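You operate a simulated robot arm through the tools that you are given. There is no shell and no other tool. Be economical: measure what you need, move in short steps, check, and stop when the job is done.

Carry out the task below with a simulated two-armed robot. There is one attempt and no reset: what you move stays moved.

TASK
Prime the three oil cups, then tighten the bleed screw.
Fine: open the yellow valve first, work the lube pump till the oil stands between the lines of the cups, and shut the valve again.

Only the result counts: the job must be done as asked and must still hold three seconds after the hand-in. Knocking over, shifting, dropping, spilling or breaking anything else fails it.

THE ROBOT
Two 7-joint arms with fingered hands on one trunk that stands fixed in place. Base frame: the origin is at the foot of the trunk, x ahead of it, y to its left, z up. Lengths are in m, angles in degrees, forces in N, time in s.
The left shoulder is at [0.07, 0.172, 1.352], the right one opposite. Payload 5 kg a hand.
The TCP of each hand is the grasp point between the finger pads, 0.043 m short of the fingertips. In the tool frame z runs along the fingers and y along their closing line. The gripper opens to 0.144 m. The gripper's body begins 0.05 m behind the TCP. The gripper is a hand of 5 fingers: y runs from the thumb to the fingers, the wrist lies at [-0.021, -0.124, -0.221] in the tool frame, and closing takes about 1.5 s.
Orientation is that of the tool frame in the base frame, as a unit quaternion [w, x, y, z]. With the fingers straight down and the wrist toward the robot, the tool's x, y and z point along [0, 1, 0], [1, 0, 0] and [0, 0, -1] of the base frame.

THE INTERFACE
- The arms move only by the tool step_arm. It takes "left_moves", "right_moves" or both (then of equal length, played together; a hand with none holds still); each is text: rows parted by semicolons, each of 7 numbers parted by spaces: the shift along the tool's x, y, z in m, then the turn, a rotation vector about the tool's x, y, z in degrees, then the finger opening in m, from 0 to 0.144. In form: tx ty tz ax ay az grip; .... A call has 1 to 12 rows; each row is the pose to reach, as a shift and turn from the pose commanded when the call began, along the tool's axes at that moment. A row lasts 0.2 s, in which the tool goes at most 0.05 m and 8.6 degrees; a call with a longer step from one row to the next is refused whole, and so is a gripper value outside its range. Where a pose cannot be reached the arm comes as near as it can. A force on the tool above 50 N (or 10 N above the force at the start of the call, whichever is more), or a blocked arm, ends the call early, and 0.2 s more pass. The fingers move at their own pace (about 0.045 m/s each) and stop on an object; they squeeze with about 17 N. The grip force told is the motor's: it shows also when the fingers shut on nothing. Time passes only in rows, and 0.2 s behind the last, so rows that repeat a pose let the fingers close. It gives the time, the measured TCP pose, the force on the tool (base axes), the opening and the grip force at its end, in the units of the frame above (readings bear some noise).
- Cameras (640 x 400 px; columns grow to the right, rows downward): "scene" is now at [0.1152, 0.0483, 1.569]; the picture's right is [0.57, -0.82, 0.00], its down [-0.60, -0.42, -0.68] and it looks along [0.56, 0.39, -0.73] (base axes); focal length 359 px, centre (320, 200). "left" rides on the left gripper at [-0.086, -0.109, -0.168] in its tool frame; the picture's right is [-0.80, -0.28, 0.53], its down [0.54, -0.73, 0.42] and it looks along [0.27, 0.63, 0.73] (tool axes); focal length 275 px, centre (320, 200). "right" rides on the right gripper at [0.086, -0.108, -0.168] in its tool frame; the picture's right is [-0.80, 0.28, -0.53], its down [-0.54, -0.73, 0.42] and it looks along [-0.27, 0.63, 0.73] (tool axes); focal length 275 px, centre (320, 200). There is no depth. A picture from a camera that has moved, and an enlarged one, comes with that camera's place and axes in the base frame and with its lens.
- snapshot(camera): a new picture of that camera. The clock stands still meanwhile.
- move_column(by): slides the trunk up (or, below 0, down) by that many m; the arms and the scene camera ride with it, the base frame stays. It gives what a move gives, with no picture.
- preshape(shape, hand): the hand has 5 fingers and takes this shape, open, in about a second: jaw (thumb against the fingers, like two jaws); tri (thumb and two fingers); tip (a fingertip pinch); poke (one finger out to press); point (the index stretched); flat (the hand flat); cup (the hand cupped); fist (a fist). The gripper value then closes the fingers along that shape, each until it touches; the sizes above hold for jaw. It gives what a move gives, with no picture.
- head_to(pan, tilt): turns the head with the scene camera to pan (to the left, within 86 degrees either way) and tilt (down, from -29 to 69), counted from straight ahead of the robot. It gives what a move gives.
- close_up(camera, box): a new picture of the part [left, top, right, bottom] of that camera's present view, enlarged. The clock stands still meanwhile.
- job_done(): hands the job in; it is judged then, once.

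Go step by step. Nothing tells you positions but the pictures and the camera data: compare them with the known pose of the tool, close in by small moves and look again before you grip or let go. The budget is 120 turns and 78 pictures, counting those below and the enlarged ones. Unless the task says otherwise, let go and move clear before handing in, and close with one line.

The tools are called by a JSON object that holds its "op" and its "data". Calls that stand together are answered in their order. step_arm: Moves the arms, as the interface text tells. Its arguments: {"type":"object","properties":{"left_moves":{"type":"string"},"right_moves":{"type":"string"}},"required":[]} The other tools are called the same way: move_column (by) slides the trunk up or down; preshape (shape, hand) gives the hand a shape; head_to (pan, tilt) turns the head that bears the scene camera; snapshot (camera) takes a picture; close_up (camera, box) takes an enlarged picture of a part of a camera's view; job_done () hands the job in.

At the start:

```text
clock: 0.0
left_tcp_pos: [0.4091, 0.5289, 1.2152]
left_ee_rot: [0.001, 0.707, 0.707, 0.0]
left_force: [0.0, -0.4, -0.2]
left_opening: 0.1438
left_grasp_force: 0.1
left_shape: jaw
right_tcp_pos: [0.8051, 0.0403, 1.2116]
right_ee_rot: [0.0, 0.707, 0.707, 0.0]
right_force: [-0.4, 0.3, -0.8]
right_opening: 0.1435
right_grasp_force: 0.0
right_shape: jaw
trunk travel left (down, up): [-0.45, 0.49]
head pan, tilt: [35.0, 46.8]
```

scene: 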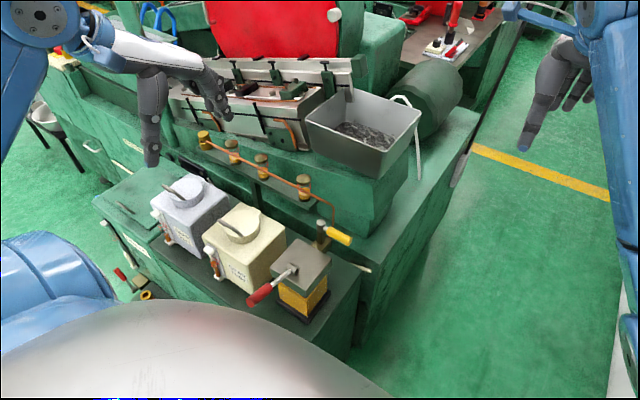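
right: 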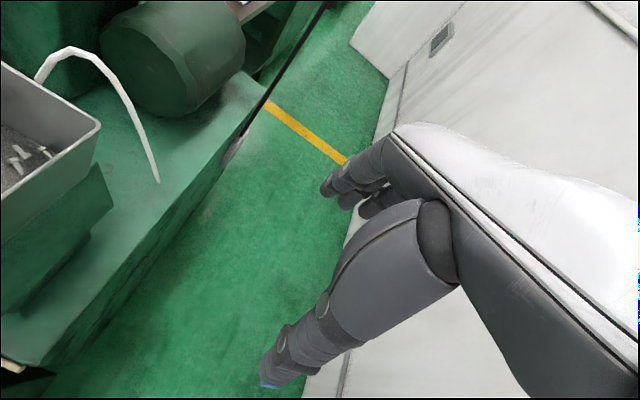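
left: 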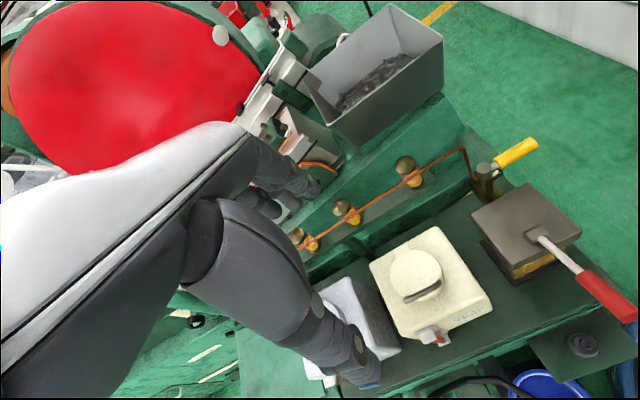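

I see a machine with a copper oil line bearing cups, a yellow-handled valve, and a lube pump with a red lever on a shelf. I'll look closer at these parts first.

{"op": "close_up", "data": {"camera": "scene", "box": [180, 120, 380, 245]}}

{"op": "close_up", "data": {"camera": "scene", "box": [200, 200, 400, 325]}}

{"op": "close_up", "data": {"camera": "left", "box": [270, 120, 640, 351]}}

```text
3.20 times, centred on (280, 182) of scene
camera zoom: at [0.1152, 0.0483, 1.569], right [0.57, -0.82, 0.0], down [-0.6, -0.42, -0.68], along [0.56, 0.39, -0.73], focal length 1149 px, centre (448, 256)
```

zoom: 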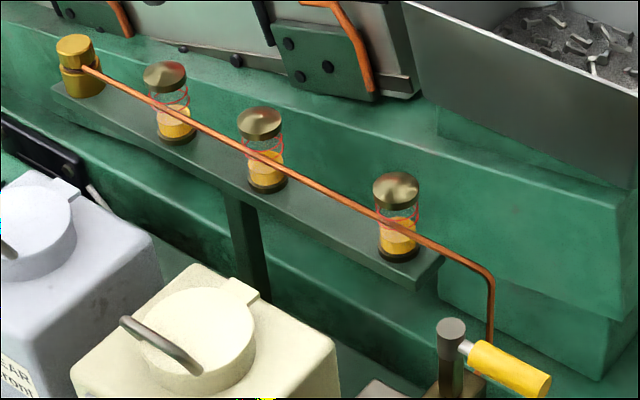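

```text
3.20 times, centred on (300, 262) of scene
camera zoom: at [0.1152, 0.0483, 1.569], right [0.57, -0.82, 0.0], down [-0.6, -0.42, -0.68], along [0.56, 0.39, -0.73], focal length 1149 px, centre (384, 0)
```

zoom: 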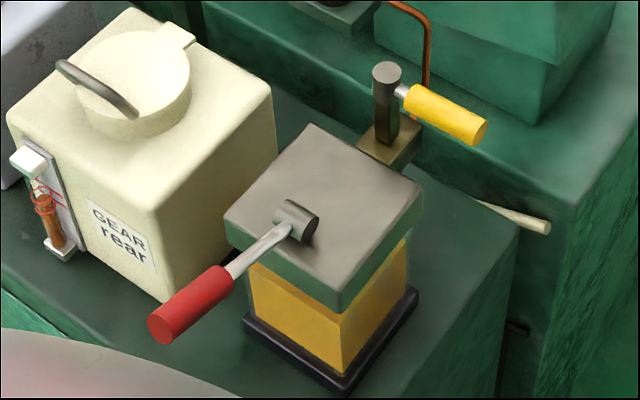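

```text
1.73 times, centred on (455, 236) of left
camera zoom: at [0.3, 0.4421, 1.3816], right [-0.28, -0.8, -0.53], down [-0.73, 0.54, -0.42], along [0.63, 0.27, -0.73], focal length 476 px, centre (86, 139)
```

zoom: 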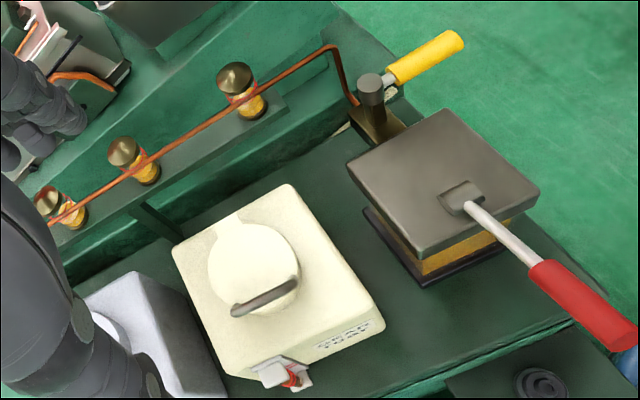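

The yellow handle lies about (0.524, 0.26–0.33, 0.96) pivoting near (0.523, 0.332). The pump lever tip is near (0.306, 0.33, 0.96), the cups are at x≈0.578 and the brass bleed screw is around (0.578, 0.755, 0.99). I'll bring the right hand nearer, turned to the left, for a better look.

{"op": "step_arm", "data": {"right_moves": "0.01 -0.044 0 0 0 -5.6 0.144;0.02 -0.088 0 0 0 -11.2 0.144;0.03 -0.132 0 0 0 -16.8 0.144;0.04 -0.176 0 0 0 -22.4 0.144;0.05 -0.22 0 0 0 -28 0.144;0.06 -0.264 0 0 0 -33.6 0.144;0.07 -0.308 0 0 0 -39.2 0.144;0.08 -0.352 0 0 0 -45 0.144", "left_moves": "-0.01 -0.01 -0.01 0 0 0 0.144;-0.01 -0.01 -0.02 0 0 0 0.144;-0.01 -0.01 -0.03 0 0 0 0.144;-0.01 -0.01 -0.04 0 0 0 0.144;-0.01 -0.02 -0.05 0 0 0 0.144;-0.01 -0.03 -0.06 0 0 0 0.144;-0.01 -0.04 -0.06 0 0 0 0.144;-0.01 -0.05 -0.06 0 0 0 0.144"}}

{"op": "snapshot", "data": {"camera": "right"}}

{"op": "snapshot", "data": {"camera": "scene"}}

```text
clock: 1.8
left_tcp_pos: [0.3564, 0.5187, 1.2765]
left_ee_rot: [0.0, 0.707, 0.707, 0.001]
left_force: [-0.3, 0.5, 0.4]
left_opening: 0.1437
left_grasp_force: 0.1
left_shape: jaw
right_tcp_pos: [0.4526, 0.1214, 1.2105]
right_ee_rot: [0.001, 0.382, 0.924, 0.001]
right_force: [-0.5, 0.6, -0.2]
right_opening: 0.1438
right_grasp_force: 0.1
right_shape: jaw
trunk travel left (down, up): [-0.45, 0.49]
head pan, tilt: [35.0, 46.8]
```

```text
71 pictures are left
camera right: at [0.3139, 0.1062, 1.3789], right [0.76, -0.36, 0.53], down [-0.13, -0.9, -0.42], along [0.63, 0.25, -0.73], focal length 275 px, centre (320, 200)
```

right: 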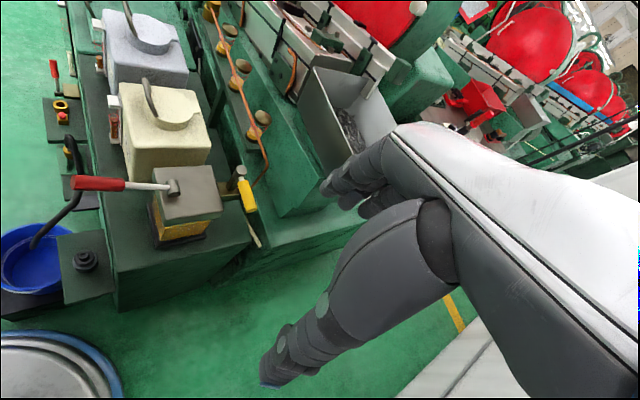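

```text
70 pictures are left
camera scene: at [0.1137, 0.0489, 1.5691], right [0.57, -0.82, 0.0], down [-0.6, -0.42, -0.69], along [0.56, 0.39, -0.73], focal length 359 px, centre (320, 200)
```

scene: 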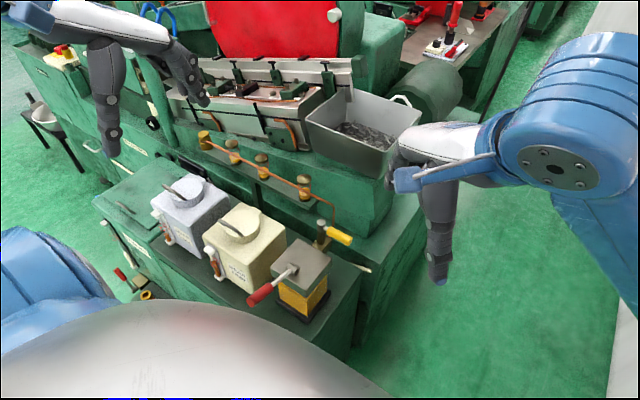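

The right camera sees the whole group. I'll enlarge the valve, pump and bleed screw.

{"op": "close_up", "data": {"camera": "right", "box": [60, 130, 300, 280]}}

{"op": "close_up", "data": {"camera": "scene", "box": [180, 115, 280, 178]}}

{"op": "close_up", "data": {"camera": "left", "box": [200, 100, 640, 400]}}

```text
2.67 times, centred on (180, 205) of right
camera zoom: at [0.3139, 0.1062, 1.3789], right [0.76, -0.36, 0.53], down [-0.13, -0.9, -0.42], along [0.63, 0.25, -0.73], focal length 734 px, centre (693, 187)
```

zoom: 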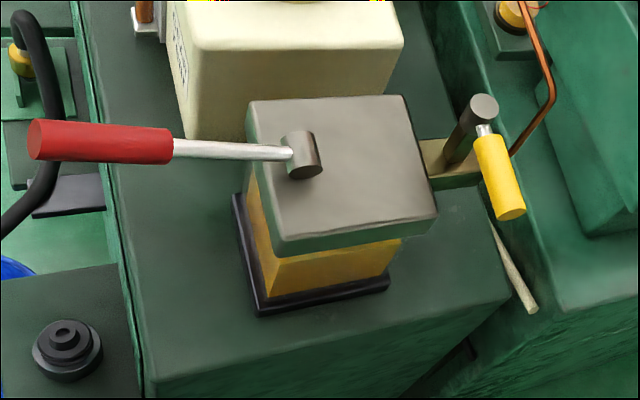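

```text
6.35 times, centred on (230, 146) of scene
camera zoom: at [0.1137, 0.0489, 1.5691], right [0.57, -0.82, 0.0], down [-0.6, -0.42, -0.69], along [0.56, 0.39, -0.73], focal length 2280 px, centre (891, 540)
```

zoom: 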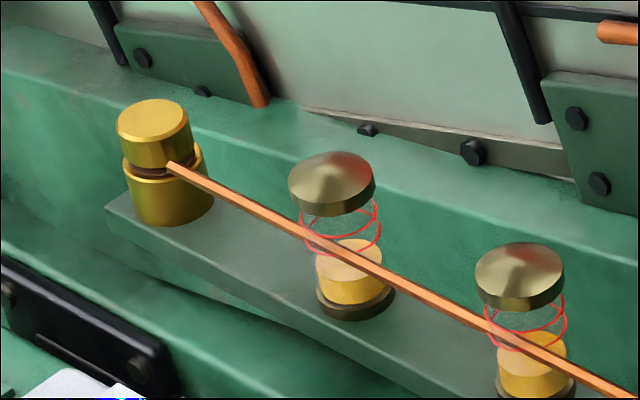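

```text
1.33 times, centred on (420, 250) of left
camera zoom: at [0.2481, 0.4328, 1.4423], right [-0.28, -0.8, -0.53], down [-0.72, 0.54, -0.42], along [0.63, 0.27, -0.73], focal length 367 px, centre (187, 133)
```

zoom: 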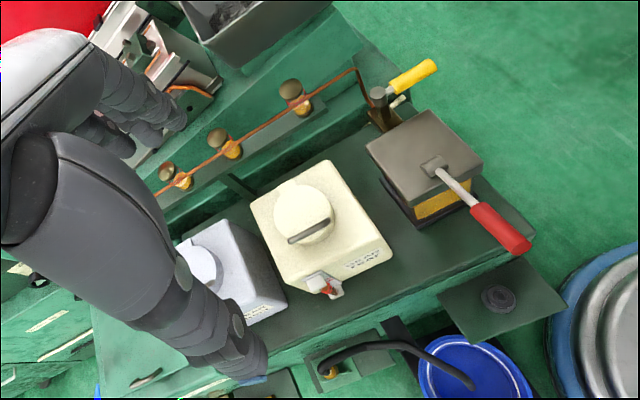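

The valve sits between the pump and the pipe along x, with its handle across the line, so it looks shut. Its only free swing is toward −x, over the pump cover (z≈0.905). I'll clear the right hand and carry the left hand to above the handle.

{"op": "step_arm", "data": {"left_moves": "-0.03 0.021 0.01 0 0 0 0.144;-0.06 0.042 0.02 0 0 0 0.12;-0.09 0.063 0.03 0 0 0 0.10;-0.12 0.084 0.04 0 0 0 0.08;-0.15 0.105 0.05 0 0 0 0.06;-0.18 0.126 0.06 0 0 0 0.06;-0.21 0.147 0.07 0 0 0 0.06;-0.241 0.163 0.076 0 0 0 0.06;-0.241 0.163 0.076 0 0 0 0.06", "right_moves": "-0.03 -0.03 0 0 0 0 0.144;-0.06 -0.06 0 0 0 0 0.144;-0.09 -0.09 0 0 0 0 0.144;-0.12 -0.12 0 0 0 0 0.144;-0.12 -0.12 0 0 0 0 0.144;-0.12 -0.12 0 0 0 0 0.144;-0.12 -0.12 0 0 0 0 0.144;-0.12 -0.12 0 0 0 0 0.144;-0.12 -0.12 0 0 0 0 0.144"}}

{"op": "snapshot", "data": {"camera": "left"}}

{"op": "snapshot", "data": {"camera": "scene"}}

```text
clock: 3.8
left_tcp_pos: [0.5317, 0.2782, 1.2023]
left_ee_rot: [-0.001, 0.708, 0.706, -0.002]
left_force: [-0.6, 0.9, 0.1]
left_opening: 0.0603
left_grasp_force: 0.0
left_shape: jaw
left hand out of reach, approached as far as the arm can: row 1, 2, 3, 4, 5, 6, 7, 8, 9
right_tcp_pos: [0.4623, -0.045, 1.2156]
right_ee_rot: [0.0, 0.383, 0.924, 0.0]
right_force: [-0.4, -0.3, 0.9]
right_opening: 0.1437
right_grasp_force: 0.0
right_shape: jaw
right hand out of reach, approached as far as the arm can: row 4, 5, 6, 7, 8, 9
trunk travel left (down, up): [-0.45, 0.49]
head pan, tilt: [35.0, 46.8]
```

```text
66 pictures are left
camera left: at [0.4232, 0.1928, 1.3683], right [-0.29, -0.8, -0.53], down [-0.73, 0.54, -0.42], along [0.62, 0.27, -0.73], focal length 275 px, centre (320, 200)
```

left: 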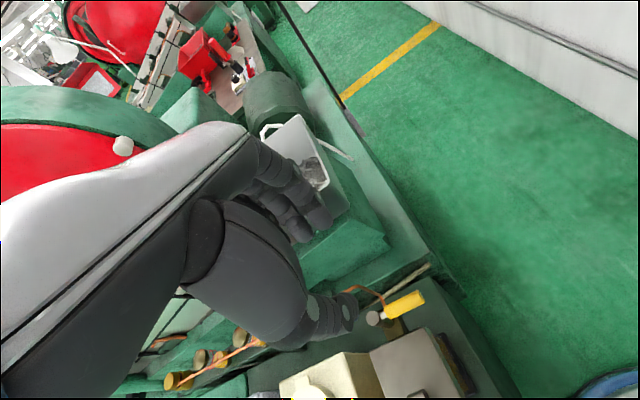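

```text
65 pictures are left
camera scene: at [0.1141, 0.0497, 1.569], right [0.57, -0.82, 0.0], down [-0.6, -0.42, -0.68], along [0.56, 0.39, -0.73], focal length 359 px, centre (320, 200)
```

scene: 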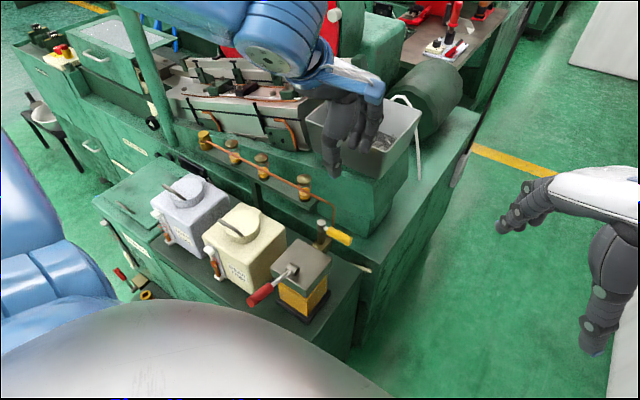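

The hand is above the handle, but the finger block is wide. I'll try the "poke" shape, since a single finger should push the handle more cleanly, and look at where its tip sits.

{"op": "preshape", "data": {"hand": "left", "shape": "poke"}}

{"op": "snapshot", "data": {"camera": "left"}}

{"op": "close_up", "data": {"camera": "scene", "box": [240, 60, 440, 185]}}

```text
clock: 4.7
left_tcp_pos: [0.5328, 0.277, 1.2012]
left_ee_rot: [-0.001, 0.707, 0.707, -0.001]
left_force: [-0.7, -0.6, -0.6]
left_opening: 0.0
left_grasp_force: 0.1
left_shape: poke
right_tcp_pos: [0.4634, -0.0461, 1.2151]
right_ee_rot: [-0.002, 0.383, 0.924, -0.001]
right_force: [-0.3, 0.6, -0.7]
right_opening: 0.1436
right_grasp_force: 0.1
right_shape: jaw
trunk travel left (down, up): [-0.45, 0.49]
head pan, tilt: [35.0, 46.8]
```

```text
64 pictures are left
camera left: at [0.4243, 0.1916, 1.3683], right [-0.29, -0.8, -0.53], down [-0.73, 0.54, -0.42], along [0.62, 0.27, -0.73], focal length 275 px, centre (320, 200)
```

left: 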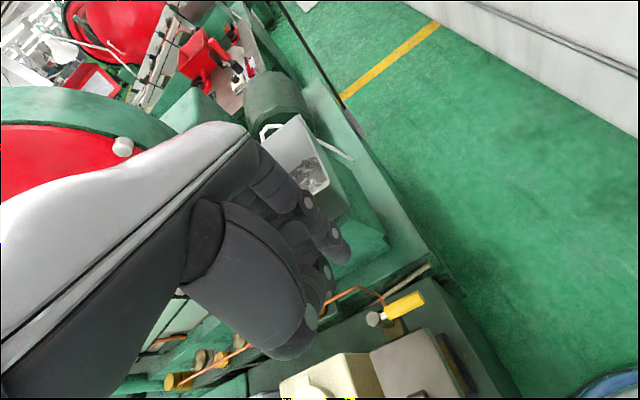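

```text
3.20 times, centred on (340, 122) of scene
camera zoom: at [0.1157, 0.0478, 1.569], right [0.57, -0.82, 0.0], down [-0.6, -0.42, -0.68], along [0.56, 0.39, -0.73], focal length 1149 px, centre (256, 448)
```

zoom: 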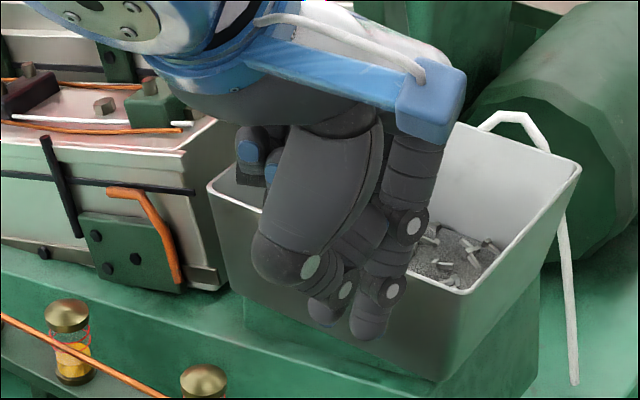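

The poke finger protrudes only slightly below the curled ones. I'll check "point".

{"op": "preshape", "data": {"hand": "left", "shape": "point"}}

{"op": "snapshot", "data": {"camera": "left"}}

{"op": "close_up", "data": {"camera": "scene", "box": [240, 60, 440, 185]}}

```text
clock: 5.6
left_tcp_pos: [0.5309, 0.278, 1.2015]
left_ee_rot: [-0.001, 0.707, 0.707, -0.002]
left_force: [-0.5, -0.2, -0.6]
left_opening: 0.0001
left_grasp_force: 0.0
left_shape: point
right_tcp_pos: [0.4628, -0.0465, 1.2149]
right_ee_rot: [-0.002, 0.384, 0.924, -0.002]
right_force: [0.6, -0.1, -0.5]
right_opening: 0.1437
right_grasp_force: 0.1
right_shape: jaw
trunk travel left (down, up): [-0.45, 0.49]
head pan, tilt: [35.0, 46.8]
```

```text
62 pictures are left
camera left: at [0.4238, 0.1921, 1.3684], right [-0.29, -0.8, -0.53], down [-0.73, 0.54, -0.42], along [0.62, 0.27, -0.73], focal length 275 px, centre (320, 200)
```

left: 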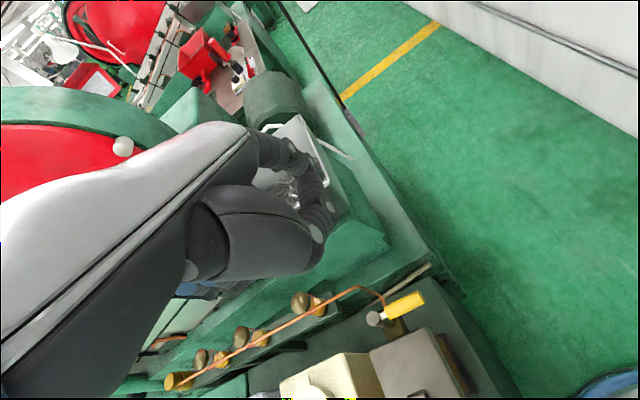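

```text
3.20 times, centred on (340, 122) of scene
camera zoom: at [0.1151, 0.0484, 1.569], right [0.57, -0.82, 0.0], down [-0.6, -0.42, -0.68], along [0.56, 0.39, -0.73], focal length 1149 px, centre (256, 448)
```

zoom: 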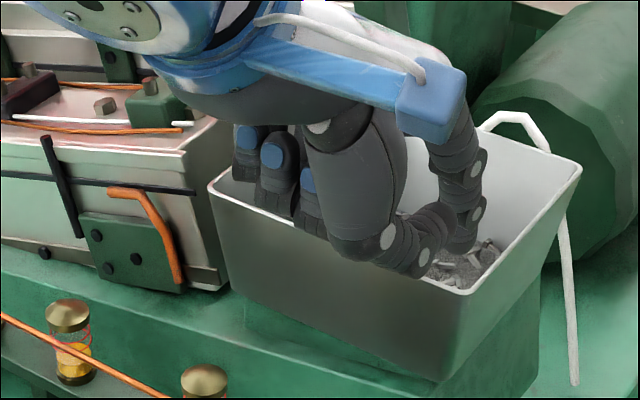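

Here index and thumb meet, with the reading at 0. I'll command it open to see the index stretch.

{"op": "step_arm", "data": {"left_moves": "0 0 0 0 0 0 0.144;0 0 0 0 0 0 0.144;0 0 0 0 0 0 0.144;0 0 0 0 0 0 0.144;0 0 0 0 0 0 0.144;0 0 0 0 0 0 0.144"}}

{"op": "snapshot", "data": {"camera": "left"}}

{"op": "close_up", "data": {"camera": "scene", "box": [240, 60, 440, 185]}}

```text
clock: 7.0
left_tcp_pos: [0.5317, 0.2758, 1.2]
left_ee_rot: [-0.002, 0.708, 0.706, -0.001]
left_force: [-0.5, -0.3, 0.3]
left_opening: 0.0
left_grasp_force: 0.0
left_shape: point
right_tcp_pos: [0.4637, -0.0454, 1.2164]
right_ee_rot: [-0.002, 0.383, 0.924, -0.002]
right_force: [0.3, -0.4, -0.8]
right_opening: 0.144
right_grasp_force: 0.0
right_shape: jaw
trunk travel left (down, up): [-0.45, 0.49]
head pan, tilt: [35.0, 46.8]
```

```text
60 pictures are left
camera left: at [0.424, 0.1919, 1.3684], right [-0.29, -0.8, -0.53], down [-0.73, 0.54, -0.42], along [0.62, 0.27, -0.73], focal length 275 px, centre (320, 200)
```

left: 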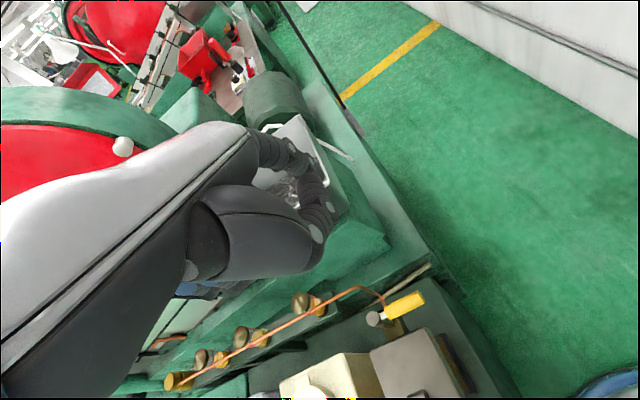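

```text
3.20 times, centred on (340, 122) of scene
camera zoom: at [0.1152, 0.0482, 1.569], right [0.57, -0.82, 0.0], down [-0.6, -0.42, -0.68], along [0.56, 0.39, -0.73], focal length 1149 px, centre (256, 448)
```

zoom: 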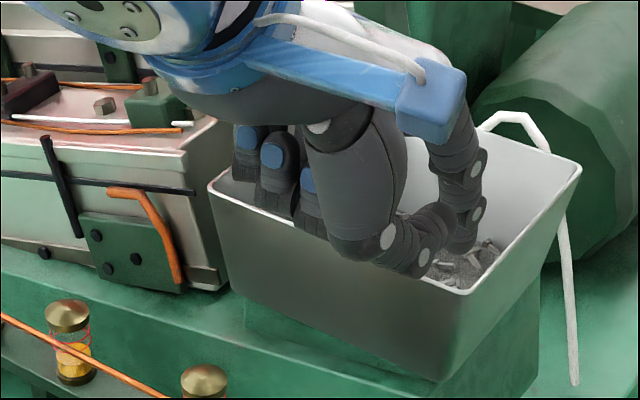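

"Point" stays as it is. "Tip" (thumb and index only) with a set opening should straddle the handle narrowly, so I'll try that.

{"op": "preshape", "data": {"hand": "left", "shape": "tip"}}

{"op": "snapshot", "data": {"camera": "left"}}

{"op": "close_up", "data": {"camera": "scene", "box": [240, 60, 440, 185]}}

```text
clock: 7.9
left_tcp_pos: [0.5321, 0.2776, 1.2015]
left_ee_rot: [-0.002, 0.708, 0.706, -0.001]
left_force: [-0.2, 0.7, -1.1]
left_opening: 0.144
left_grasp_force: 0.0
left_shape: tip
right_tcp_pos: [0.4638, -0.0461, 1.2142]
right_ee_rot: [-0.001, 0.382, 0.924, -0.002]
right_force: [0.7, 0.2, 0.6]
right_opening: 0.1437
right_grasp_force: 0.1
right_shape: jaw
trunk travel left (down, up): [-0.45, 0.49]
head pan, tilt: [35.0, 46.8]
```

```text
58 pictures are left
camera left: at [0.424, 0.192, 1.3684], right [-0.29, -0.8, -0.53], down [-0.73, 0.54, -0.42], along [0.62, 0.27, -0.73], focal length 275 px, centre (320, 200)
```

left: 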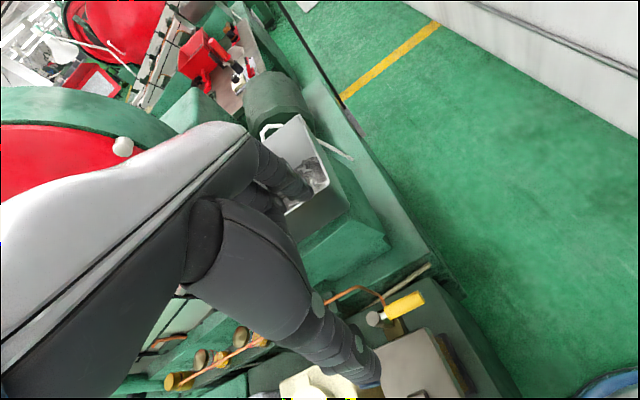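

```text
3.20 times, centred on (340, 122) of scene
camera zoom: at [0.1153, 0.0482, 1.569], right [0.57, -0.82, 0.0], down [-0.6, -0.42, -0.68], along [0.56, 0.39, -0.73], focal length 1149 px, centre (256, 448)
```

zoom: 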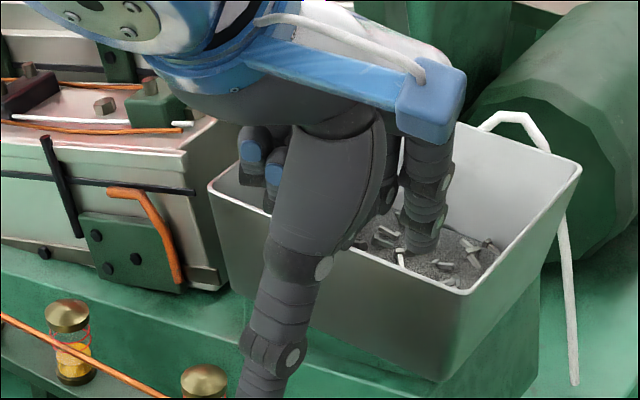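

"Tip" works well, with a narrow thumb and index. I'll set the opening to about 0.06 and come down to just above the handle.

{"op": "step_arm", "data": {"left_moves": "0 0 0.03 0 0 0 0.06;0 0 0.06 0 0 0 0.06;0 0 0.09 0 0 0 0.06;0 0 0.12 0 0 0 0.06;0 0 0.15 0 0 0 0.06;0 0 0.15 0 0 0 0.06"}}

{"op": "close_up", "data": {"camera": "left", "box": [240, 150, 560, 350]}}

{"op": "close_up", "data": {"camera": "scene", "box": [240, 150, 440, 275]}}

```text
clock: 9.3
left_tcp_pos: [0.5308, 0.279, 1.0514]
left_ee_rot: [0.0, 0.707, 0.707, 0.001]
left_force: [0.1, 0.8, 1.3]
left_opening: 0.0605
left_grasp_force: 0.0
left_shape: tip
left hand out of reach, approached as far as the arm can: row 1, 2, 3, 4
right_tcp_pos: [0.4621, -0.0456, 1.2159]
right_ee_rot: [-0.001, 0.383, 0.924, -0.001]
right_force: [0.1, 0.4, -0.2]
right_opening: 0.144
right_grasp_force: 0.0
right_shape: jaw
trunk travel left (down, up): [-0.45, 0.49]
head pan, tilt: [35.0, 46.8]
```

```text
2.00 times, centred on (400, 250) of left
camera zoom: at [0.4228, 0.1925, 1.2182], right [-0.28, -0.8, -0.53], down [-0.73, 0.54, -0.42], along [0.63, 0.27, -0.73], focal length 551 px, centre (160, 100)
```

zoom: 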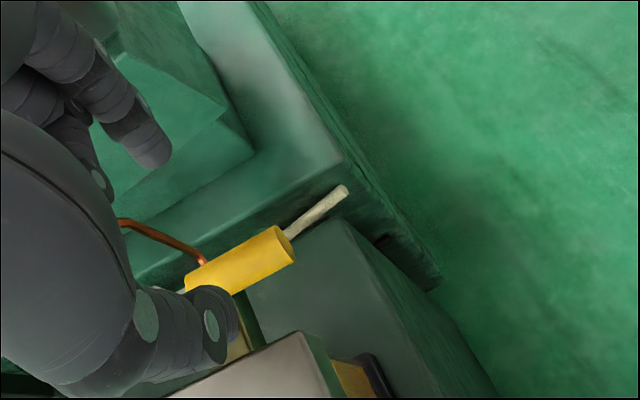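

```text
3.20 times, centred on (340, 212) of scene
camera zoom: at [0.1146, 0.048, 1.5691], right [0.57, -0.82, 0.0], down [-0.6, -0.42, -0.68], along [0.56, 0.39, -0.73], focal length 1149 px, centre (256, 160)
```

zoom: 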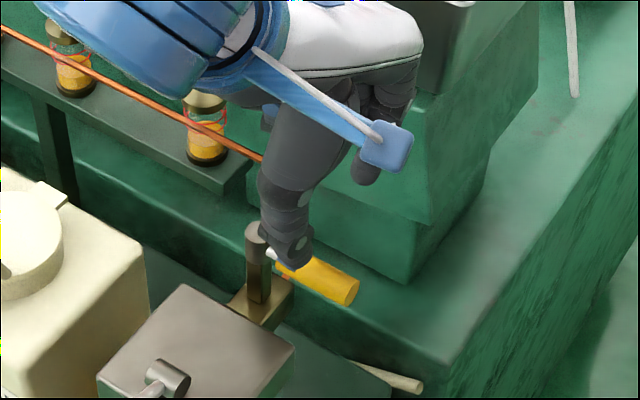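

Thumb and index straddle the handle line, centred on x≈0.527. I'll lower them over it and close to about 0.035.

{"op": "step_arm", "data": {"left_moves": "0 0 0.02 0 0 0 0.06;0 0 0.04 0 0 0 0.06;0 0 0.055 0 0 0 0.06;0 0 0.068 0 0 0 0.06;0 0 0.068 0 0 0 0.035;0 0 0.068 0 0 0 0.035;0 0 0.068 0 0 0 0.035"}}

{"op": "close_up", "data": {"camera": "left", "box": [240, 150, 560, 350]}}

{"op": "close_up", "data": {"camera": "scene", "box": [240, 150, 440, 275]}}

```text
clock: 10.9
left_tcp_pos: [0.5326, 0.2788, 0.9843]
left_ee_rot: [0.0, 0.707, 0.707, 0.0]
left_force: [0.1, 0.7, 0.2]
left_opening: 0.0357
left_grasp_force: 0.1
left_shape: tip
right_tcp_pos: [0.4641, -0.0439, 1.2145]
right_ee_rot: [-0.001, 0.383, 0.924, -0.001]
right_force: [-0.5, 0.1, 0.0]
right_opening: 0.1436
right_grasp_force: 0.1
right_shape: jaw
trunk travel left (down, up): [-0.45, 0.49]
head pan, tilt: [35.0, 46.8]
```

```text
2.00 times, centred on (400, 250) of left
camera zoom: at [0.424, 0.1924, 1.1498], right [-0.28, -0.8, -0.53], down [-0.73, 0.54, -0.42], along [0.63, 0.27, -0.73], focal length 551 px, centre (160, 100)
```

zoom: 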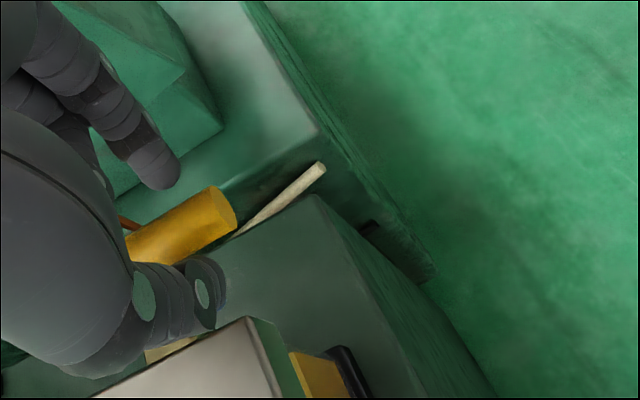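

```text
3.20 times, centred on (340, 212) of scene
camera zoom: at [0.1155, 0.0482, 1.569], right [0.57, -0.82, 0.0], down [-0.6, -0.42, -0.68], along [0.56, 0.39, -0.73], focal length 1149 px, centre (256, 160)
```

zoom: 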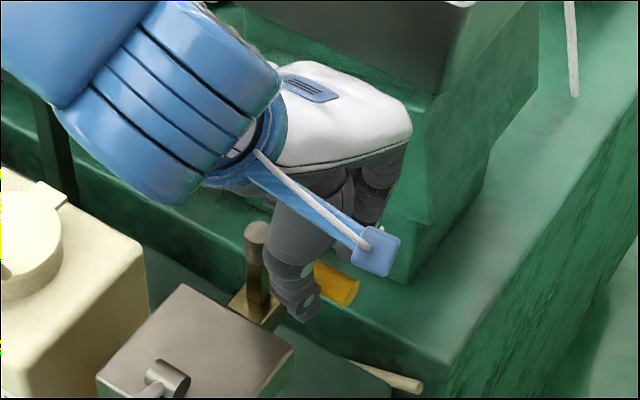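

The handle is between thumb and index. I'll now sweep it clockwise about the stem.

{"op": "step_arm", "data": {"left_moves": "0.0006 -0.008 0 0 0 8.5 0.035;0.0024 -0.0158 0 0 0 17 0.035;0.0053 -0.0232 0 0 0 25.5 0.035;0.0092 -0.0302 0 0 0 34 0.035;0.0142 -0.0365 0 0 0 42.5 0.035;0.02 -0.042 0 0 0 51 0.035"}}

{"op": "close_up", "data": {"camera": "scene", "box": [240, 150, 440, 275]}}

{"op": "snapshot", "data": {"camera": "left"}}

```text
clock: 12.3
left_tcp_pos: [0.4907, 0.2978, 0.9826]
left_ee_rot: [0.0, 0.943, 0.333, 0.0]
left_force: [0.6, -1.1, 0.5]
left_opening: 0.0355
left_grasp_force: 0.0
left_shape: tip
right_tcp_pos: [0.4624, -0.0469, 1.2143]
right_ee_rot: [-0.002, 0.383, 0.924, -0.001]
right_force: [0.8, 1.2, 0.3]
right_opening: 0.1439
right_grasp_force: 0.1
right_shape: jaw
trunk travel left (down, up): [-0.45, 0.49]
head pan, tilt: [35.0, 46.8]
```

```text
3.20 times, centred on (340, 212) of scene
camera zoom: at [0.1161, 0.0466, 1.5689], right [0.57, -0.82, 0.0], down [-0.6, -0.42, -0.68], along [0.56, 0.39, -0.73], focal length 1149 px, centre (256, 160)
```

zoom: 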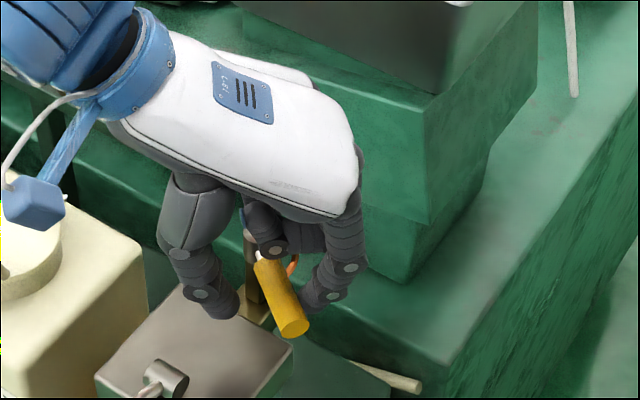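

```text
51 pictures are left
camera left: at [0.3562, 0.3284, 1.15], right [-0.8, -0.28, -0.53], down [-0.03, 0.91, -0.42], along [0.6, -0.32, -0.73], focal length 275 px, centre (320, 200)
```

left: 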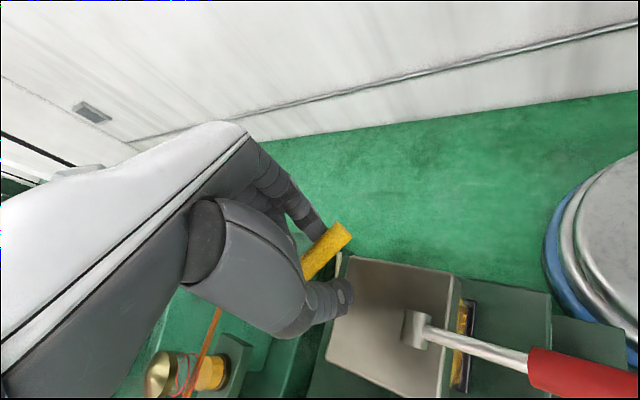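

The handle turns freely with the sweep. I'll carry on round to the open stop.

{"op": "step_arm", "data": {"left_moves": "0.0006 -0.008 0 0 0 8.5 0.035;0.0024 -0.0158 0 0 0 17 0.035;0.0053 -0.0232 0 0 0 25.5 0.035;0.0092 -0.0302 0 0 0 34 0.035;0.0142 -0.0365 0 0 0 42.5 0.035;0.02 -0.042 0 0 0 51 0.035"}}

{"op": "close_up", "data": {"camera": "scene", "box": [200, 150, 400, 275]}}

```text
clock: 13.7
left_tcp_pos: [0.4802, 0.3403, 0.9841]
left_ee_rot: [-0.001, 0.994, -0.106, 0.0]
left_force: [5.9, -8.7, 2.9]
left_opening: 0.0383
left_grasp_force: 0.1
left_shape: tip
right_tcp_pos: [0.4638, -0.0467, 1.2143]
right_ee_rot: [-0.002, 0.383, 0.924, -0.001]
right_force: [0.0, 0.1, 0.0]
right_opening: 0.144
right_grasp_force: 0.1
right_shape: jaw
trunk travel left (down, up): [-0.45, 0.49]
head pan, tilt: [35.0, 46.8]
```

```text
3.20 times, centred on (300, 212) of scene
camera zoom: at [0.1169, 0.0461, 1.569], right [0.57, -0.82, 0.0], down [-0.6, -0.42, -0.68], along [0.56, 0.39, -0.73], focal length 1149 px, centre (384, 160)
```

zoom: 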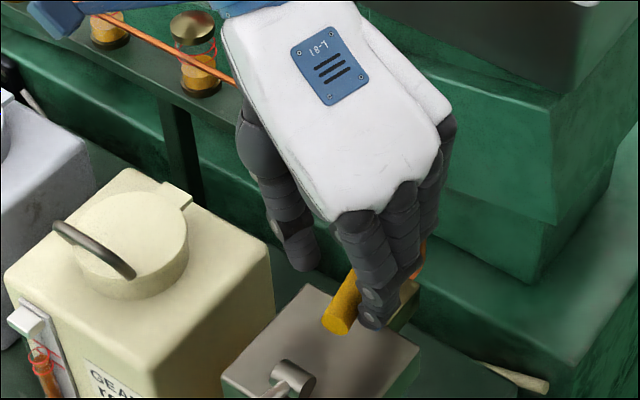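

There's about 10 N of resistance, so it looks near the stop. I'll nudge a little more, then open the fingers, lift off and check the angle.

{"op": "step_arm", "data": {"left_moves": "0 -0.005 0 0 0 3 0.035;0 -0.01 0 0 0 5 0.035;0 -0.01 0 0 0 5 0.035"}}

{"op": "step_arm", "data": {"left_moves": "0 0.01 0 0 0 -4 0.06;0 0.01 0 0 0 -4 0.06;0 0.01 -0.03 0 0 -4 0.06;0 0.01 -0.07 0 0 -4 0.06;-0.01 0 -0.11 0 0 -4 0.06;-0.01 -0.03 -0.15 0 0 -4 0.06;-0.01 -0.07 -0.17 0 0 -4 0.06;-0.01 -0.11 -0.18 0 0 -4 0.06"}}

{"op": "close_up", "data": {"camera": "scene", "box": [200, 200, 400, 325]}}

{"op": "snapshot", "data": {"camera": "left"}}

```text
clock: 14.5
left_tcp_pos: [0.483, 0.3518, 0.9836]
left_ee_rot: [0.0, 0.989, -0.148, 0.0]
left_force: [17.4, -19.8, 3.4]
left_opening: 0.0447
left_grasp_force: 0.1
left_shape: tip
right_tcp_pos: [0.4644, -0.0474, 1.2147]
right_ee_rot: [-0.002, 0.382, 0.924, -0.002]
right_force: [-0.3, 0.5, -0.1]
right_opening: 0.144
right_grasp_force: 0.0
right_shape: jaw
trunk travel left (down, up): [-0.45, 0.49]
head pan, tilt: [35.0, 46.8]
```

```text
clock: 16.3
left_tcp_pos: [0.5035, 0.4652, 1.1608]
left_ee_rot: [0.001, 0.994, -0.114, 0.0]
left_force: [0.0, 0.4, -0.1]
left_opening: 0.0601
left_grasp_force: 0.1
left_shape: tip
right_tcp_pos: [0.4627, -0.044, 1.2157]
right_ee_rot: [-0.001, 0.383, 0.924, -0.003]
right_force: [0.2, 0.7, 0.9]
right_opening: 0.1439
right_grasp_force: 0.0
right_shape: jaw
trunk travel left (down, up): [-0.45, 0.49]
head pan, tilt: [35.0, 46.8]
```

```text
3.20 times, centred on (300, 262) of scene
camera zoom: at [0.1154, 0.0504, 1.5689], right [0.57, -0.82, 0.0], down [-0.6, -0.42, -0.68], along [0.56, 0.39, -0.73], focal length 1149 px, centre (384, 0)
```

zoom: 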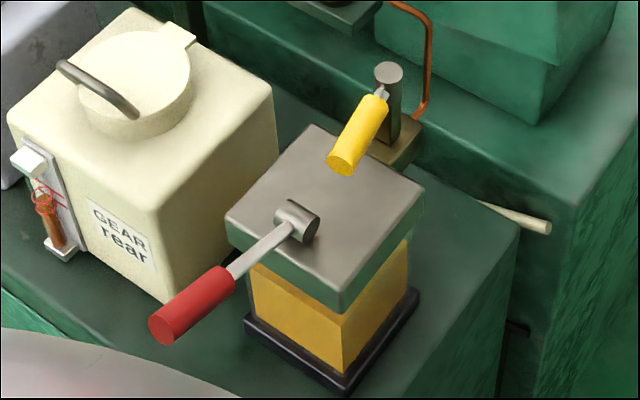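

```text
48 pictures are left
camera left: at [0.4443, 0.5912, 1.3277], right [-0.71, 0.46, -0.53], down [0.69, 0.58, -0.42], along [0.12, -0.67, -0.73], focal length 275 px, centre (320, 200)
```

left: 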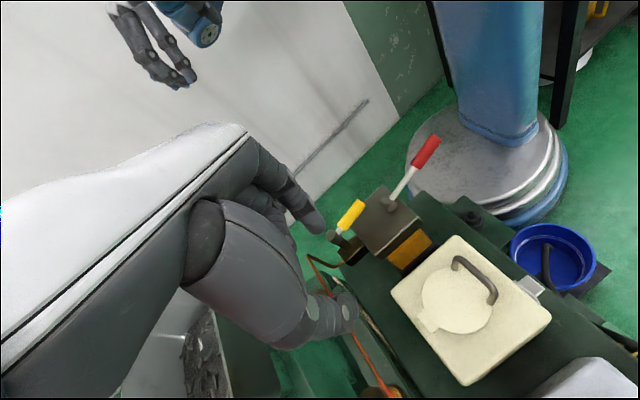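

The handle now lies along the line toward the pump and sits firmly against its stop, so I take the valve as open. I'll move the left hand out to the left, turning it back for the screw, and bring the right hand toward the pump lever.

{"op": "step_arm", "data": {"left_moves": "-0.003 -0.013 -0.01 0 0 -8.4 0.06;-0.006 -0.026 -0.02 0 0 -16.8 0.06;-0.009 -0.039 -0.03 0 0 -25.2 0.06;-0.012 -0.052 -0.04 0 0 -33.6 0.06;-0.015 -0.065 -0.05 0 0 -42 0.06;-0.018 -0.078 -0.06 0 0 -50.4 0.06;-0.021 -0.091 -0.07 0 0 -58.8 0.06;-0.024 -0.104 -0.08 0 0 -67.2 0.08;-0.027 -0.117 -0.09 0 0 -75.6 0.1;-0.03 -0.13 -0.1 0 0 -84 0.1;-0.033 -0.143 -0.11 0 0 -92.4 0.1;-0.036 -0.156 -0.12 0 0 -100.8 0.1"}}

{"op": "close_up", "data": {"camera": "scene", "box": [180, 115, 340, 215]}}

{"op": "snapshot", "data": {"camera": "left"}}

```text
clock: 18.9
left_tcp_pos: [0.5041, 0.6212, 1.2841]
left_ee_rot: [0.0, 0.721, 0.693, -0.001]
left_force: [-0.3, 0.9, 0.5]
left_opening: 0.0991
left_grasp_force: 0.1
left_shape: tip
right_tcp_pos: [0.4621, -0.0467, 1.2161]
right_ee_rot: [-0.002, 0.382, 0.924, -0.001]
right_force: [0.4, 0.3, 0.7]
right_opening: 0.1437
right_grasp_force: 0.0
right_shape: jaw
trunk travel left (down, up): [-0.45, 0.49]
head pan, tilt: [35.0, 46.8]
```

```text
4.00 times, centred on (260, 165) of scene
camera zoom: at [0.1145, 0.0478, 1.5691], right [0.57, -0.82, 0.0], down [-0.6, -0.42, -0.69], along [0.56, 0.39, -0.73], focal length 1436 px, centre (560, 340)
```

zoom: 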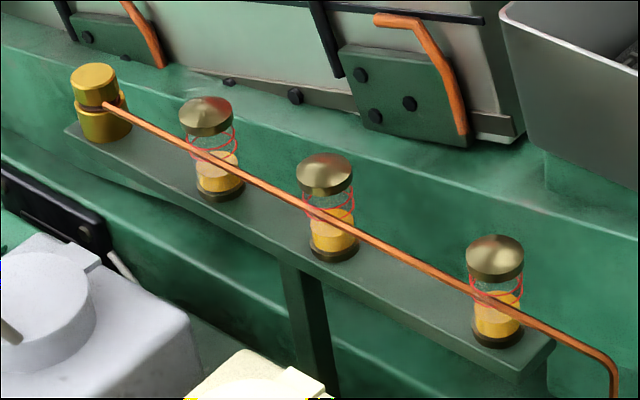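

```text
46 pictures are left
camera left: at [0.3924, 0.5395, 1.4504], right [-0.31, -0.78, -0.53], down [-0.7, 0.57, -0.42], along [0.64, 0.24, -0.73], focal length 275 px, centre (320, 200)
```

left: 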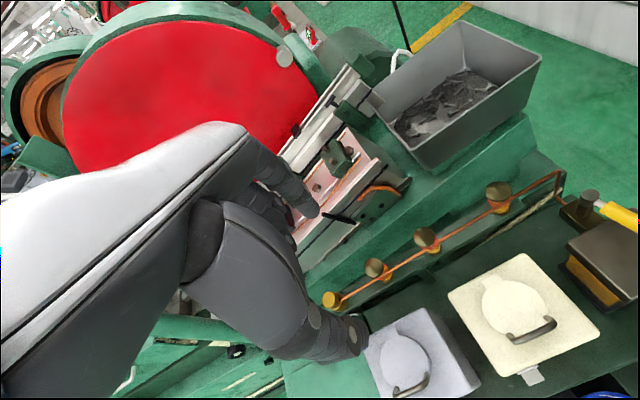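

All three cups stand below the lower line for now, and the scene camera can watch them. I'll bring the right hand above the red pump lever, closing line across it.

{"op": "step_arm", "data": {"right_moves": "0.036 0.018 0 0 0 -4.5 0.144;0.072 0.036 0 0 0 -9 0.144;0.107 0.053 0 0 0 -13.5 0.12;0.142 0.07 0 0 0 -18 0.12;0.178 0.088 0 0 0 -22.5 0.1;0.213 0.106 0.02 0 0 -27 0.1;0.249 0.123 0.04 0 0 -31.5 0.1;0.284 0.141 0.06 0 0 -36 0.1;0.32 0.158 0.08 0 0 -40.5 0.1;0.356 0.176 0.095 0 0 -45 0.1;0.356 0.176 0.095 0 0 -45 0.1"}}

{"op": "snapshot", "data": {"camera": "scene"}}

{"op": "snapshot", "data": {"camera": "right"}}

```text
clock: 21.3
left_tcp_pos: [0.5035, 0.6211, 1.2837]
left_ee_rot: [0.0, 0.721, 0.693, 0.0]
left_force: [-0.2, -0.5, 0.4]
left_opening: 0.0994
left_grasp_force: 0.0
left_shape: tip
right_tcp_pos: [0.3337, 0.3295, 1.1203]
right_ee_rot: [0.001, 0.0, 1.0, 0.0]
right_force: [0.7, 0.6, 0.1]
right_opening: 0.1003
right_grasp_force: 0.1
right_shape: jaw
trunk travel left (down, up): [-0.45, 0.49]
head pan, tilt: [35.0, 46.8]
```

```text
45 pictures are left
camera scene: at [0.1153, 0.0474, 1.569], right [0.57, -0.82, 0.0], down [-0.6, -0.42, -0.68], along [0.56, 0.39, -0.73], focal length 359 px, centre (320, 200)
```

scene: 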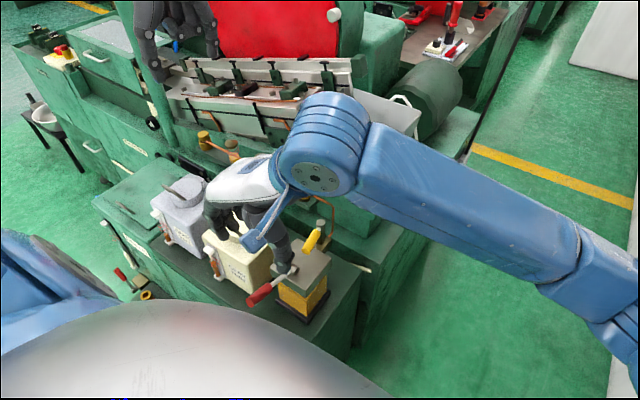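

```text
44 pictures are left
camera right: at [0.2486, 0.2214, 1.2884], right [0.8, 0.28, 0.53], down [0.54, -0.73, -0.42], along [0.27, 0.63, -0.73], focal length 275 px, centre (320, 200)
```

right: 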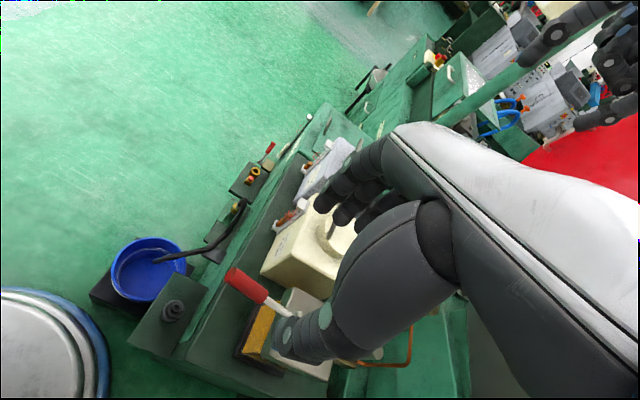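

The lever's red grip spans x≈0.305–0.356 at y≈0.331, z≈0.952, directly under the right hand. I'll use the "tip" shape there too and descend over it.

{"op": "preshape", "data": {"hand": "right", "shape": "tip"}}

{"op": "step_arm", "data": {"right_moves": "0 0 0.03 0 0 0 0.08;0 0 0.06 0 0 0 0.07;0 0 0.09 0 0 0 0.07;0 0 0.09 0 0 0 0.07;0 0 0.09 0 0 0 0.07"}}

{"op": "snapshot", "data": {"camera": "right"}}

{"op": "close_up", "data": {"camera": "scene", "box": [180, 200, 380, 325]}}

```text
clock: 22.2
left_tcp_pos: [0.504, 0.6225, 1.284]
left_ee_rot: [0.0, 0.72, 0.694, 0.0]
left_force: [-0.9, 0.3, -0.2]
left_opening: 0.0996
left_grasp_force: 0.0
left_shape: tip
right_tcp_pos: [0.3349, 0.33, 1.1204]
right_ee_rot: [0.0, 0.001, 1.0, -0.001]
right_force: [0.1, -0.4, 1.3]
right_opening: 0.1439
right_grasp_force: 0.1
right_shape: tip
trunk travel left (down, up): [-0.45, 0.49]
head pan, tilt: [35.0, 46.8]
```

```text
clock: 23.4
left_tcp_pos: [0.5054, 0.6221, 1.284]
left_ee_rot: [0.0, 0.721, 0.693, 0.0]
left_force: [-0.5, 0.2, -0.4]
left_opening: 0.0997
left_grasp_force: 0.0
left_shape: tip
right_tcp_pos: [0.3364, 0.3306, 1.028]
right_ee_rot: [0.0, 0.001, 1.0, 0.0]
right_force: [0.5, 0.5, 0.6]
right_opening: 0.0706
right_grasp_force: 0.1
right_shape: tip
trunk travel left (down, up): [-0.45, 0.49]
head pan, tilt: [35.0, 46.8]
```

```text
43 pictures are left
camera right: at [0.2495, 0.2219, 1.1963], right [0.8, 0.28, 0.53], down [0.54, -0.73, -0.42], along [0.27, 0.63, -0.73], focal length 275 px, centre (320, 200)
```

right: 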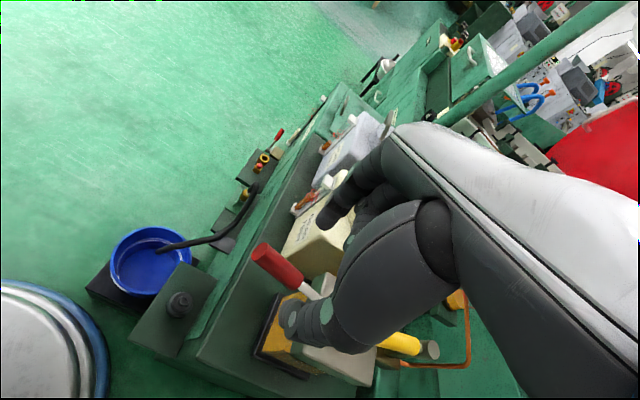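

```text
3.20 times, centred on (280, 262) of scene
camera zoom: at [0.1151, 0.0485, 1.569], right [0.57, -0.82, 0.0], down [-0.6, -0.42, -0.68], along [0.56, 0.39, -0.73], focal length 1149 px, centre (448, 0)
```

zoom: 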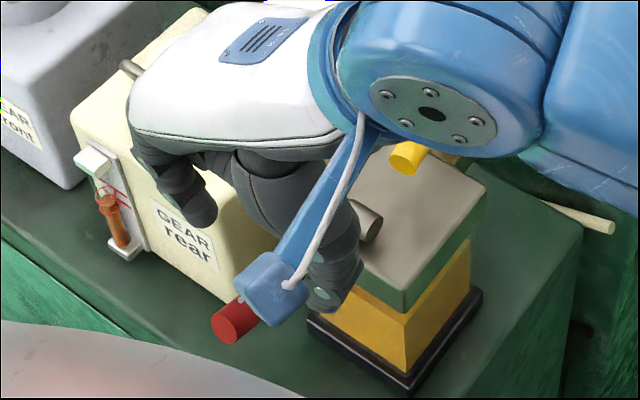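

Thumb and index are on either side of the lever. I'll descend to grip height and close.

{"op": "step_arm", "data": {"right_moves": "0.003 0 0.025 0 0 0 0.07;0.003 0 0.05 0 0 0 0.07;0.003 0 0.068 0 0 0 0.07;0.003 0 0.068 0 0 0 0.02;0.003 0 0.068 0 0 0 0;0.003 0 0.068 0 0 0 0;0.003 0 0.068 0 0 0 0;0.003 0 0.068 0 0 0 0;0.003 0 0.068 0 0 0 0"}}

{"op": "snapshot", "data": {"camera": "right"}}

{"op": "close_up", "data": {"camera": "scene", "box": [180, 200, 380, 325]}}

```text
clock: 25.4
left_tcp_pos: [0.5042, 0.622, 1.2828]
left_ee_rot: [-0.001, 0.721, 0.693, -0.001]
left_force: [0.1, -0.2, 0.2]
left_opening: 0.0995
left_grasp_force: 0.1
left_shape: tip
right_tcp_pos: [0.3355, 0.3299, 0.9592]
right_ee_rot: [-0.001, 0.0, 1.0, -0.001]
right_force: [-0.7, -0.4, -8.9]
right_opening: 0.0041
right_grasp_force: 17.1
right_shape: tip
trunk travel left (down, up): [-0.45, 0.49]
head pan, tilt: [35.0, 46.8]
```

```text
41 pictures are left
camera right: at [0.2478, 0.2219, 1.1285], right [0.8, 0.28, 0.53], down [0.54, -0.73, -0.42], along [0.27, 0.63, -0.73], focal length 275 px, centre (320, 200)
```

right: 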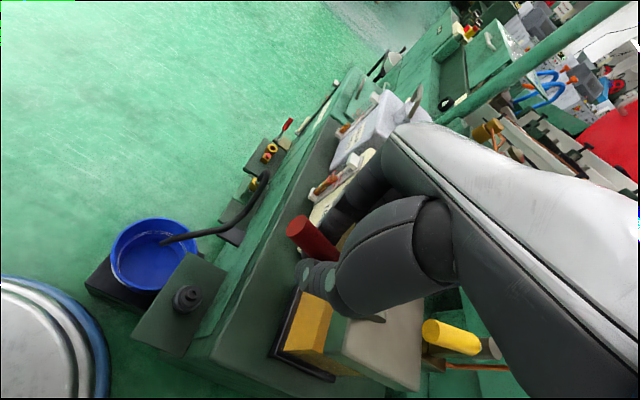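

```text
3.20 times, centred on (280, 262) of scene
camera zoom: at [0.1154, 0.0486, 1.5688], right [0.57, -0.82, 0.0], down [-0.6, -0.42, -0.68], along [0.56, 0.39, -0.73], focal length 1149 px, centre (448, 0)
```

zoom: 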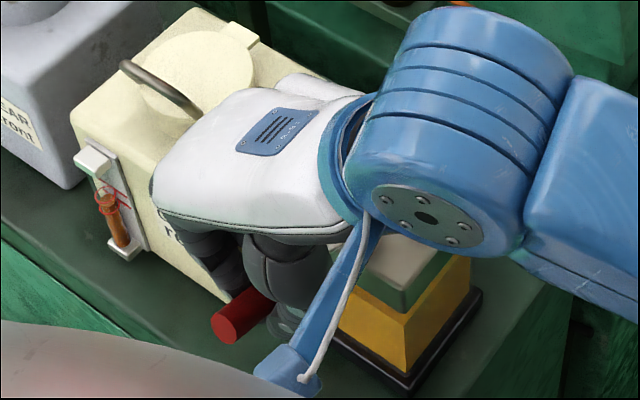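

The fingers closed around and just under the lever, so it's captive in the loop. I'll test a short downstroke.

{"op": "step_arm", "data": {"right_moves": "0 0 0.01 0 0 0 0;0 0 0.02 0 0 0 0;0 0 0.03 0 0 0 0;0 0 0.04 0 0 0 0;0 0 0.04 0 0 0 0"}}

{"op": "snapshot", "data": {"camera": "right"}}

{"op": "close_up", "data": {"camera": "scene", "box": [180, 120, 380, 245]}}

```text
clock: 26.6
left_tcp_pos: [0.5048, 0.6224, 1.2835]
left_ee_rot: [-0.001, 0.72, 0.693, 0.0]
left_force: [-1.3, 0.8, -0.7]
left_opening: 0.0998
left_grasp_force: 0.0
left_shape: tip
right_tcp_pos: [0.3334, 0.3308, 0.9228]
right_ee_rot: [0.0, 0.001, 1.0, 0.0]
right_force: [-1.6, 0.1, 4.7]
right_opening: 0.0046
right_grasp_force: 17.3
right_shape: tip
trunk travel left (down, up): [-0.45, 0.49]
head pan, tilt: [35.0, 46.8]
```

```text
39 pictures are left
camera right: at [0.2473, 0.2226, 1.0897], right [0.8, 0.28, 0.53], down [0.54, -0.73, -0.42], along [0.27, 0.63, -0.73], focal length 275 px, centre (320, 200)
```

right: 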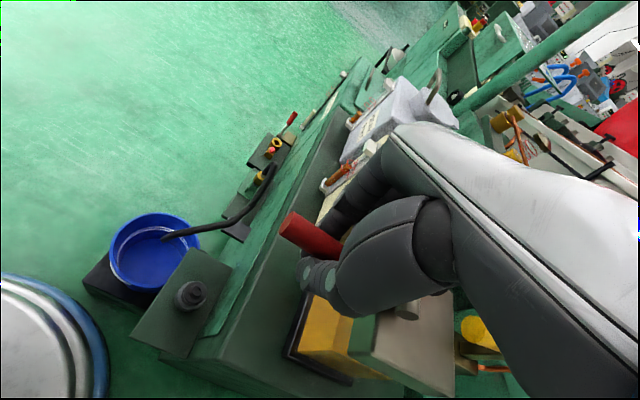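

```text
3.20 times, centred on (280, 182) of scene
camera zoom: at [0.1152, 0.0484, 1.569], right [0.57, -0.82, 0.0], down [-0.6, -0.42, -0.68], along [0.56, 0.39, -0.73], focal length 1149 px, centre (448, 256)
```

zoom: 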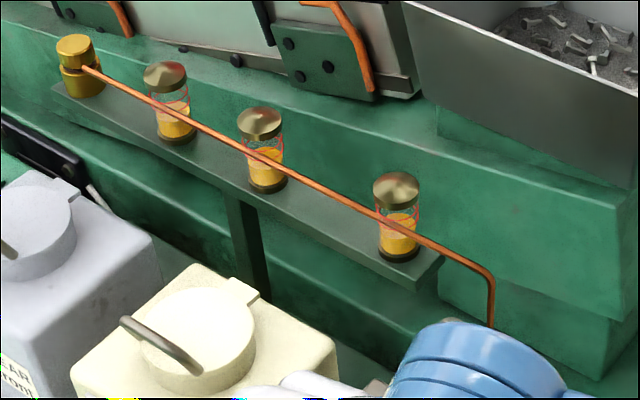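

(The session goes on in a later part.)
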